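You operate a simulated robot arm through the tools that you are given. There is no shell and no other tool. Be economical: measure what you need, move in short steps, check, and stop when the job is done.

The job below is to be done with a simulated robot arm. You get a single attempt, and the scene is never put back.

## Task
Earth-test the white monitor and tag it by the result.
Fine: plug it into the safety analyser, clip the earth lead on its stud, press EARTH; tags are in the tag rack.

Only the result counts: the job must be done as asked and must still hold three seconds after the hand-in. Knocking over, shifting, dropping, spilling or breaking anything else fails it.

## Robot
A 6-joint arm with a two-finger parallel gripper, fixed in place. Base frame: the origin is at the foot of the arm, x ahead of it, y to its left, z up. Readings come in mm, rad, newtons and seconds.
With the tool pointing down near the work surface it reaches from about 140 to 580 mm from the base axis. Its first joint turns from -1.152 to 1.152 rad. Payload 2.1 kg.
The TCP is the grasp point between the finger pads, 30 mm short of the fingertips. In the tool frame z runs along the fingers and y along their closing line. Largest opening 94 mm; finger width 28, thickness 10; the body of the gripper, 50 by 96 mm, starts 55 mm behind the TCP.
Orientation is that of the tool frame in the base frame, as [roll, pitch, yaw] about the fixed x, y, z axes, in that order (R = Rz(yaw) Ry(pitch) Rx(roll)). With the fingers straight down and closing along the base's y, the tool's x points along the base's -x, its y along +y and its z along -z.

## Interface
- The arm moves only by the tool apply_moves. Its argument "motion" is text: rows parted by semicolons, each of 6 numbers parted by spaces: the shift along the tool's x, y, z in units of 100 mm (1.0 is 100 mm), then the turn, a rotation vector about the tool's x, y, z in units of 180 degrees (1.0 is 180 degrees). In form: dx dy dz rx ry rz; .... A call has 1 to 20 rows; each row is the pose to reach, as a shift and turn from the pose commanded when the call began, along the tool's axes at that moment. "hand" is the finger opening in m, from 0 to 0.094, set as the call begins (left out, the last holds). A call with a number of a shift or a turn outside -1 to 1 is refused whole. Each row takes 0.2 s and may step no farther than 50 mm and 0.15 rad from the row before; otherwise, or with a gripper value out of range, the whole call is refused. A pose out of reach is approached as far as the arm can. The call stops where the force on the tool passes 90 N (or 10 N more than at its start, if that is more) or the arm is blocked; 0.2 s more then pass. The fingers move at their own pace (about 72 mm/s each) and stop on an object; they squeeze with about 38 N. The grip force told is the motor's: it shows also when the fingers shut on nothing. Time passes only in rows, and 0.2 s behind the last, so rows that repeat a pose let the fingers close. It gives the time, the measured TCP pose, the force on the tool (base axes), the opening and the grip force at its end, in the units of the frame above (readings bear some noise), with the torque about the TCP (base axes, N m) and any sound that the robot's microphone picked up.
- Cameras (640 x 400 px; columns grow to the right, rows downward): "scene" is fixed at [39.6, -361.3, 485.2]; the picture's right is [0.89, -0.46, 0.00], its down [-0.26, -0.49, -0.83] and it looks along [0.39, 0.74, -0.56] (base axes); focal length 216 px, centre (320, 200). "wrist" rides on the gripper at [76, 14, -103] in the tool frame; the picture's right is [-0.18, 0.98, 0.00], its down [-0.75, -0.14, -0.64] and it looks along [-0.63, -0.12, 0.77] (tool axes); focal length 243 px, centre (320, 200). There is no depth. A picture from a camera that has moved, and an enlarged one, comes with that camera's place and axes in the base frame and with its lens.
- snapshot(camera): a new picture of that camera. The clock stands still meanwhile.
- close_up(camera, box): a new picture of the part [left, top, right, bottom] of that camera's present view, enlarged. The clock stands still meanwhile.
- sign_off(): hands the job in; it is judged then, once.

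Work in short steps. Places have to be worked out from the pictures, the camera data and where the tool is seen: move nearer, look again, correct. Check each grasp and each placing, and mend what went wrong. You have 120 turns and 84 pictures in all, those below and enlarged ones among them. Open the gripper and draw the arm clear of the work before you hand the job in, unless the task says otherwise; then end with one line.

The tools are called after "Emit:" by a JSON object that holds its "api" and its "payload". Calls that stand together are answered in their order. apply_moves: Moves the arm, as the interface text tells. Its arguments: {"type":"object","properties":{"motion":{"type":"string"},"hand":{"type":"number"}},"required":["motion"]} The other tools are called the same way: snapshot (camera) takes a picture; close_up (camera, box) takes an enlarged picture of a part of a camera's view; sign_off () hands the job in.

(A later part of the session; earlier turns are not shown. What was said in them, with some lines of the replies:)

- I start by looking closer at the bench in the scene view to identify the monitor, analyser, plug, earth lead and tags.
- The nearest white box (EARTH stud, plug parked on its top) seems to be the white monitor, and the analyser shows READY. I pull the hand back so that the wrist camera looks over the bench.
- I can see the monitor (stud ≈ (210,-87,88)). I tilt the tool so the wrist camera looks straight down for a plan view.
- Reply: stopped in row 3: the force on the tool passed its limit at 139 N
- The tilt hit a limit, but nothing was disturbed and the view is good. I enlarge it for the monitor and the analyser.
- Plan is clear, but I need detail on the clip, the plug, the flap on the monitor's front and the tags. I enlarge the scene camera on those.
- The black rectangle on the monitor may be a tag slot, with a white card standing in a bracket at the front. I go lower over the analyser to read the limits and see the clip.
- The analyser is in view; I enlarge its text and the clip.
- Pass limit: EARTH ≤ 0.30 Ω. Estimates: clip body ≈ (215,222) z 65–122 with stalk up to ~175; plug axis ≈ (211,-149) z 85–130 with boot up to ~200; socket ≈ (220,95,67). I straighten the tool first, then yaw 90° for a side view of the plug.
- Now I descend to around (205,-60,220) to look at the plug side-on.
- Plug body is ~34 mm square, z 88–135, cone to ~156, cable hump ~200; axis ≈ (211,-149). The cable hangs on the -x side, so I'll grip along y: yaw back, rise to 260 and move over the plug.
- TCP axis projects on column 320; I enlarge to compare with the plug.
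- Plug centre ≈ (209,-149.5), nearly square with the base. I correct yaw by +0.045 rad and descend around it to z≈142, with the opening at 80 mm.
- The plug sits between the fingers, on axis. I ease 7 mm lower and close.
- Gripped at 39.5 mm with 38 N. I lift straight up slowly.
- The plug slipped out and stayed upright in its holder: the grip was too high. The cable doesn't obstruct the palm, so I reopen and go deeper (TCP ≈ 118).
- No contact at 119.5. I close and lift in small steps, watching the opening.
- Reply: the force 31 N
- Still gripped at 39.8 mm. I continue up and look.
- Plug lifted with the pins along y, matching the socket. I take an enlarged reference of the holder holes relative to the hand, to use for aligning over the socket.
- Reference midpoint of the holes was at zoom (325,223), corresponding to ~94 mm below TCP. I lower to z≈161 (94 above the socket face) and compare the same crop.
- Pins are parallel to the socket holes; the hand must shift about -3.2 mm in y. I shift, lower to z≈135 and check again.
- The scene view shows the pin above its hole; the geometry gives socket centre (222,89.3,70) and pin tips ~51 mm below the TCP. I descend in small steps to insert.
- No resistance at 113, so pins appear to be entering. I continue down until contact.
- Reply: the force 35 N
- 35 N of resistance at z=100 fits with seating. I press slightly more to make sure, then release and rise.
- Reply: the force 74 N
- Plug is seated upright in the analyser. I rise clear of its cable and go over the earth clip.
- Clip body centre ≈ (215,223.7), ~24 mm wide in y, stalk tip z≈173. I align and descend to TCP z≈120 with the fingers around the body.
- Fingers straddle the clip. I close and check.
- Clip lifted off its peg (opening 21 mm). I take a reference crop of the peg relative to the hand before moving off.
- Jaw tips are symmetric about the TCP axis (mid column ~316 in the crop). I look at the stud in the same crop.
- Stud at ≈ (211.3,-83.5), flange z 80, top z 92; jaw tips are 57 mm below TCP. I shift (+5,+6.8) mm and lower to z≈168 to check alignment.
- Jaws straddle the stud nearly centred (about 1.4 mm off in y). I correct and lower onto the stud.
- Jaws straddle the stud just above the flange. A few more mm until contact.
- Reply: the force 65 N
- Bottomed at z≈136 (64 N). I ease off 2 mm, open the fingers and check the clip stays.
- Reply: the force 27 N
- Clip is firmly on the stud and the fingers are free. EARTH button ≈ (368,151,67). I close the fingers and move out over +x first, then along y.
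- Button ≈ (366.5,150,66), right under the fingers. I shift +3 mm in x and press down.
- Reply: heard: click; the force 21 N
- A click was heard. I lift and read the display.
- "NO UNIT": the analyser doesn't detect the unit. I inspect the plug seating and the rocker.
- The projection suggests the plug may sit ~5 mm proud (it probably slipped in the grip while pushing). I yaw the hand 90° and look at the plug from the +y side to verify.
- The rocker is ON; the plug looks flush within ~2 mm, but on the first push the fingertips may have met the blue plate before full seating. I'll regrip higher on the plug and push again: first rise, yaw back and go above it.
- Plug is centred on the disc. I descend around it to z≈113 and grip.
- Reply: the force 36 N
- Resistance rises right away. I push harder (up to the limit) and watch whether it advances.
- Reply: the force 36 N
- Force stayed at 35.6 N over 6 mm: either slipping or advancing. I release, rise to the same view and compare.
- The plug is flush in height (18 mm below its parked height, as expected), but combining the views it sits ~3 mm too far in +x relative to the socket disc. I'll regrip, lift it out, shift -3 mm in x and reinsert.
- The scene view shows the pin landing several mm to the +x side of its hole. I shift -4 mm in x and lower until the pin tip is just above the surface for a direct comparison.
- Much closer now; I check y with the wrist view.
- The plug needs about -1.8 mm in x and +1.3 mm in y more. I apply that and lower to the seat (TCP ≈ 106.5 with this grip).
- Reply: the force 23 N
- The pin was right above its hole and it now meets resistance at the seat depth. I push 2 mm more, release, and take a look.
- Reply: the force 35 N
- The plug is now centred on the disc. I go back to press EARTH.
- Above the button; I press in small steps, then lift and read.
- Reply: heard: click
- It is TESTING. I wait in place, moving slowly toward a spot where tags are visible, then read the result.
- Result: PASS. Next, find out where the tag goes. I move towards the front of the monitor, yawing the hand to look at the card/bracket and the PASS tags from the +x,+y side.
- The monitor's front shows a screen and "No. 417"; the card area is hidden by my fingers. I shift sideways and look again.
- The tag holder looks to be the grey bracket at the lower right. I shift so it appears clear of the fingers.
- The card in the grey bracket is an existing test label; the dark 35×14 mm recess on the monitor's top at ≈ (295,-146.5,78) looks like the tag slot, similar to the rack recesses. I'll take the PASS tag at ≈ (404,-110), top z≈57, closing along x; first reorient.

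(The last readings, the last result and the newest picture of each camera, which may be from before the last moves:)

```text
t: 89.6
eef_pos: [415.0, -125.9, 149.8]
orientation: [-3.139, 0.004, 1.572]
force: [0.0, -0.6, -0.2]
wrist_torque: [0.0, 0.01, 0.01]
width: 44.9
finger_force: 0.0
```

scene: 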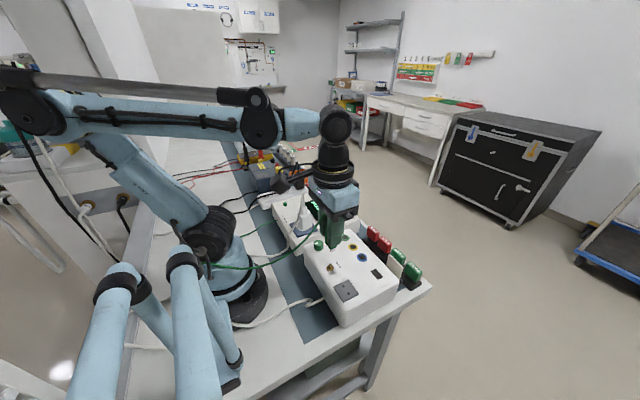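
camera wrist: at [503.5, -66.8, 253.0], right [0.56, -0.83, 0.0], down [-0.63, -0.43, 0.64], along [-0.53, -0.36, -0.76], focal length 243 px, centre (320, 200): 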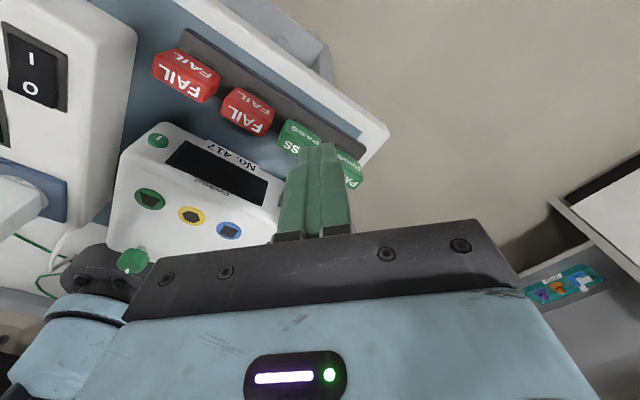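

Emit:
{"api": "apply_moves", "payload": {"motion": "0.16 -0.11 0 0 0 0; 0.16 -0.11 0.25 0 0 0; 0.16 -0.11 0.25 0 0 0"}}

Emit:
{"api": "close_up", "payload": {"camera": "wrist", "box": [220, 80, 420, 240]}}

```text
t: 90.4
eef_pos: [404.2, -111.3, 123.9]
orientation: [-3.14, 0.004, 1.57]
force: [0.4, -0.9, 0.5]
wrist_torque: [-0.01, 0.02, 0.01]
width: 45.1
finger_force: 0.0
```

```text
2.50 times, centred on (320, 160) of wrist
camera zoom: at [418.4, -35.2, 227.5], right [0.98, -0.18, 0.0], down [-0.14, -0.75, 0.64], along [-0.12, -0.63, -0.76], focal length 606 px, centre (320, 300)
```

zoom: 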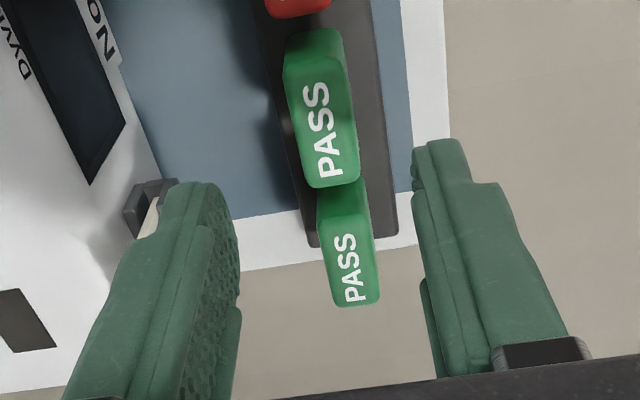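

The PASS tag is centred between the open fingers. I descend to TCP z≈66 and close.

Emit:
{"api": "apply_moves", "payload": {"motion": "0 0.012 0.2 0 0 0; 0 0.012 0.4 0 0 0; 0 0.012 0.5 0 0 0; 0 0.012 0.58 0 0 0; 0 0.012 0.58 0 0 0"}}

Emit:
{"api": "apply_moves", "payload": {"motion": "0 0 0 0 0 0; 0 0 0 0 0 0; 0 0 0 0 0 0", "hand": 0.003}}

Emit:
{"api": "apply_moves", "payload": {"motion": "0 0 -0.05 0 0 0; 0 0 -0.15 0 0 0; 0 0 -0.35 0 0 0; 0 0 -0.6 0 0 0; 0 0 -0.85 0 0 0; 0 0 -0.85 0 0 0"}}

Emit:
{"api": "close_up", "payload": {"camera": "scene", "box": [340, 190, 440, 300]}}

```text
t: 91.6
eef_pos: [405.4, -110.5, 67.4]
orientation: [-3.141, 0.003, 1.57]
force: [0.3, 0.5, -0.8]
wrist_torque: [0.01, -0.03, -0.01]
width: 45.1
finger_force: 0.1
```

```text
t: 92.4
eef_pos: [405.8, -109.8, 65.2]
orientation: [-3.14, 0.002, 1.571]
force: [-1.4, -0.1, -1.5]
wrist_torque: [0.01, 0.02, -0.01]
width: 16.6
finger_force: 38.6
```

```text
t: 93.8
eef_pos: [404.7, -110.4, 152.8]
orientation: [-3.14, 0.003, 1.571]
force: [0.4, 0.9, -0.2]
wrist_torque: [-0.02, -0.02, 0.05]
width: 16.4
finger_force: 38.1
```

```text
3.64 times, centred on (390, 245) of scene
camera zoom: at [39.6, -361.3, 485.2], right [0.89, -0.46, 0.0], down [-0.26, -0.49, -0.83], along [0.39, 0.74, -0.56], focal length 786 px, centre (66, 36)
```

zoom: 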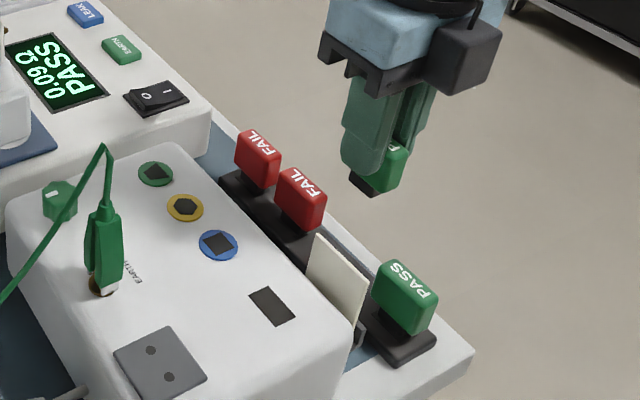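

Display confirms 0.09 Ω PASS; the tag's black stem matches the recess. I carry it above the slot at (295,-146.5), z≈178, to align.

Emit:
{"api": "apply_moves", "payload": {"motion": "0 0 -0.25 0 0 0; -0.1 -0.4 -0.25 0 0 0; -0.2 -0.8 -0.25 0 0 0; -0.36 -1.0 -0.25 0 0 0; -0.36 -1.0 -0.25 0 0 0"}}

Emit:
{"api": "apply_moves", "payload": {"motion": "0 -0.1 0 0 0 0; 0 -0.1 0 0 0 0"}}

Emit:
{"api": "close_up", "payload": {"camera": "wrist", "box": [260, 60, 380, 180]}}

```text
t: 95.0
eef_pos: [305.6, -145.8, 176.1]
orientation: [-3.141, 0.002, 1.572]
force: [-0.2, -0.6, 0.1]
wrist_torque: [0.0, 0.03, 0.0]
width: 16.4
finger_force: 37.7
```

```text
t: 95.6
eef_pos: [294.7, -145.2, 176.6]
orientation: [-3.139, 0.004, 1.569]
force: [-0.4, 0.4, 0.6]
wrist_torque: [-0.01, -0.01, -0.01]
width: 16.5
finger_force: 38.1
```

```text
3.33 times, centred on (320, 120) of wrist
camera zoom: at [309.5, -70.4, 279.5], right [0.98, -0.18, 0.0], down [-0.14, -0.75, 0.64], along [-0.12, -0.63, -0.76], focal length 809 px, centre (320, 467)
```

zoom: 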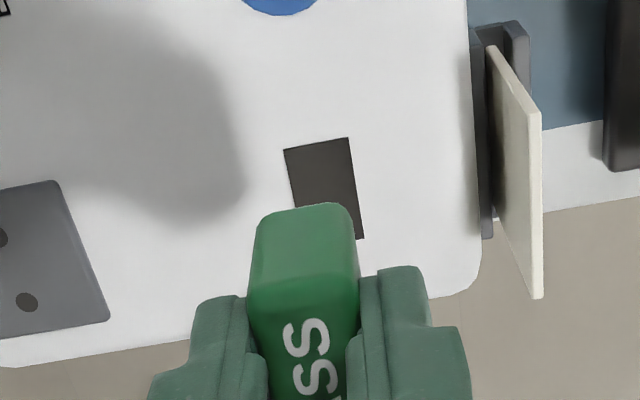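

Slot measured: centre (295.7,-146.7), 15.7 × 26 mm. I align to it and lower until the stem is just above the surface, then check in the scene view.

Emit:
{"api": "apply_moves", "payload": {"motion": "-0.015 0.01 0.1 0 0 0; -0.015 0.01 0.2 0 0 0; -0.015 0.01 0.3 0 0 0; -0.015 0.01 0.3 0 0 0"}}

Emit:
{"api": "close_up", "payload": {"camera": "scene", "box": [345, 235, 405, 295]}}

```text
t: 96.6
eef_pos: [296.6, -148.0, 147.3]
orientation: [-3.139, 0.005, 1.571]
force: [-0.5, -0.3, -0.6]
wrist_torque: [-0.02, -0.01, 0.0]
width: 16.7
finger_force: 38.3
```

```text
6.67 times, centred on (375, 265) of scene
camera zoom: at [39.6, -361.3, 485.2], right [0.89, -0.46, 0.0], down [-0.26, -0.49, -0.83], along [0.39, 0.74, -0.56], focal length 1441 px, centre (-47, -233)
```

zoom: 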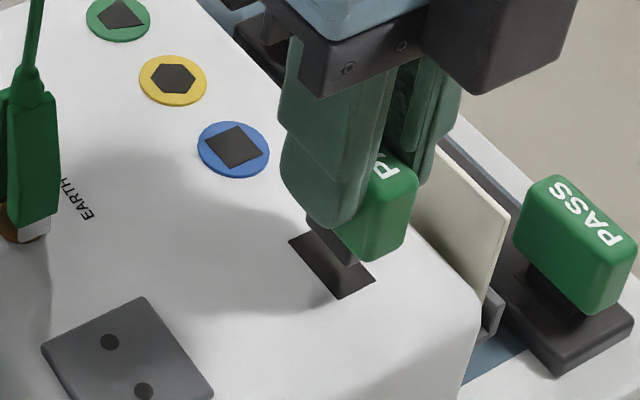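

The stem is right above the slot (within ~1 mm). I lower carefully until contact.

Emit:
{"api": "apply_moves", "payload": {"motion": "-0.007 0.003 0.05 0 0 0; -0.007 0.003 0.1 0 0 0; -0.007 0.003 0.14 0 0 0; -0.007 0.003 0.18 0 0 0"}}

```text
t: 97.6
eef_pos: [297.1, -147.7, 131.0]
orientation: [-3.136, 0.0, 1.572]
force: [-7.8, 9.2, 72.7]
wrist_torque: [0.38, 0.27, 0.03]
width: 16.5
finger_force: 37.9
```

Contact at z≈131 with 73 N. I check whether the stem has gone in.

Emit:
{"api": "close_up", "payload": {"camera": "scene", "box": [345, 235, 405, 295]}}

```text
6.67 times, centred on (375, 265) of scene
camera zoom: at [39.4, -361.2, 485.3], right [0.89, -0.46, 0.0], down [-0.26, -0.49, -0.83], along [0.39, 0.74, -0.56], focal length 1441 px, centre (-47, -233)
```

zoom: 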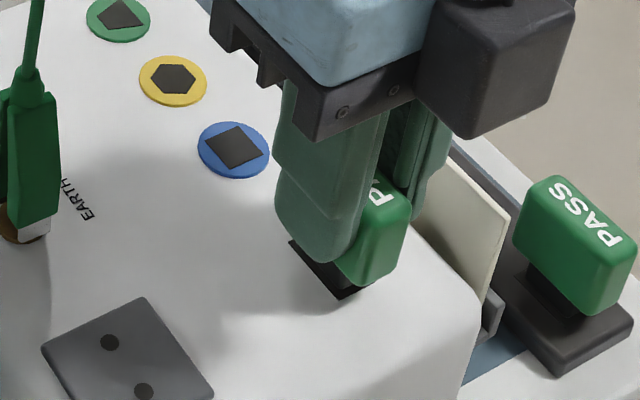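

Stem bottom seems to be right at the surface, so it may be catching a slot edge. The torque hints at contact on the -x,+y side, so I lift 4 mm, shift (+1.2,-1.5) mm and press again to see if it goes deeper.

Emit:
{"api": "apply_moves", "payload": {"motion": "0 0 -0.04 0 0 0; -0.015 0.012 -0.04 0 0 0; -0.015 0.012 -0.02 0 0 0; -0.015 0.012 -0.005 0 0 0"}}

Emit:
{"api": "apply_moves", "payload": {"motion": "0 0 0.01 0 0 0; 0 0 0.02 0 0 0"}}

```text
t: 98.6
eef_pos: [297.7, -148.0, 131.0]
orientation: [-3.137, -0.001, 1.57]
force: [-6.6, 12.2, 20.2]
wrist_torque: [0.5, 0.37, 0.02]
width: 16.9
finger_force: 38.0
```

```text
t: 99.1
eef_pos: [297.1, -149.0, 129.5]
orientation: [-3.129, -0.007, 1.57]
force: [-5.0, 3.7, 21.5]
wrist_torque: [-0.24, -0.03, 0.04]
width: 16.9
finger_force: 38.2
stopped in row 2: the force on the tool passed its limit at 96 N (the readings are from after the stop); the commanded pose is now the measured one
```

Lateral reaction when shifting and 96 N at the bottom show the stem is captured in the slot and bottomed. I ease off, release and rise to check.

Emit:
{"api": "apply_moves", "payload": {"motion": "0 0 -0.01 0 0 0; 0 0 -0.01 0 0 0"}}

Emit:
{"api": "apply_moves", "payload": {"motion": "0 0 0 0 0 0; 0 0 0 0 0 0; 0 0 0 0 0 0", "hand": 0.04}}

Emit:
{"api": "apply_moves", "payload": {"motion": "0 0 -0.2 0 0 0; 0 0 -0.6 0 0 0; 0 0 -1.0 0 0 0"}}

Emit:
{"api": "close_up", "payload": {"camera": "scene", "box": [340, 225, 410, 295]}}

```text
t: 99.7
eef_pos: [295.8, -148.4, 130.4]
orientation: [-3.134, -0.005, 1.57]
force: [-1.0, 0.1, -0.2]
wrist_torque: [-0.06, -0.04, -0.01]
width: 16.9
finger_force: 38.0
```

```text
t: 100.5
eef_pos: [296.2, -148.6, 131.9]
orientation: [-3.134, -0.006, 1.571]
force: [0.3, 0.2, -0.6]
wrist_torque: [0.0, -0.01, -0.05]
width: 40.1
finger_force: 0.0
```

```text
t: 101.3
eef_pos: [298.8, -148.5, 232.5]
orientation: [-3.132, -0.005, 1.572]
force: [0.8, -0.2, -0.5]
wrist_torque: [-0.02, -0.03, 0.0]
width: 40.2
finger_force: 0.1
```

```text
5.71 times, centred on (375, 260) of scene
camera zoom: at [39.6, -361.3, 485.2], right [0.89, -0.46, 0.0], down [-0.26, -0.49, -0.83], along [0.39, 0.74, -0.56], focal length 1235 px, centre (6, -143)
```

zoom: 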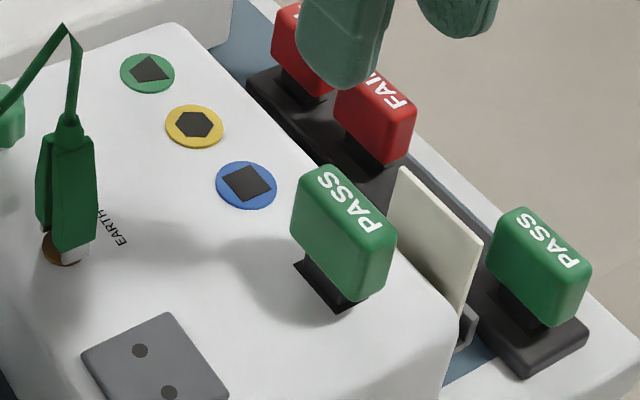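

The PASS tag stands upright in the monitor's slot, like its rack neighbours. I raise the arm clear and take a last overall look.

Emit:
{"api": "apply_moves", "payload": {"motion": "0 0.2 -0.4 0 0 0; 0 0.5 -0.8 0 0 0; 0 0.5 -1.0 0 0 0; 0 0.5 -1.0 0 0 0; 0 0.5 -1.0 0 0 0", "hand": 0.094}}

Emit:
{"api": "close_up", "payload": {"camera": "scene", "box": [240, 150, 440, 330]}}

```text
t: 102.5
eef_pos: [348.4, -149.8, 330.0]
orientation: [-3.133, -0.005, 1.572]
force: [-0.3, -0.1, -0.1]
wrist_torque: [-0.03, -0.01, -0.01]
width: 93.9
finger_force: 0.1
```

```text
2.22 times, centred on (340, 240) of scene
camera zoom: at [39.6, -361.3, 485.2], right [0.89, -0.46, 0.0], down [-0.26, -0.49, -0.83], along [0.39, 0.74, -0.56], focal length 480 px, centre (276, 111)
```

zoom: 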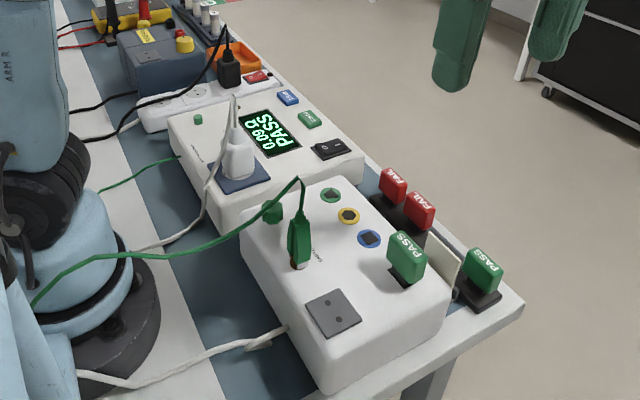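

Everything is in place: plug in the analyser, clip on the stud, display at 0.09 Ω PASS, PASS tag on the monitor, and the arm clear and open. I hand it in.

Emit:
{"api": "sign_off", "payload": {}}

```text
The job is handed in.
```

The white monitor passed its earth test at 0.09 Ω (limit 0.30 Ω) and has a green PASS tag in the slot on its top; the plug is still in the analyser and the earth lead still on its stud.
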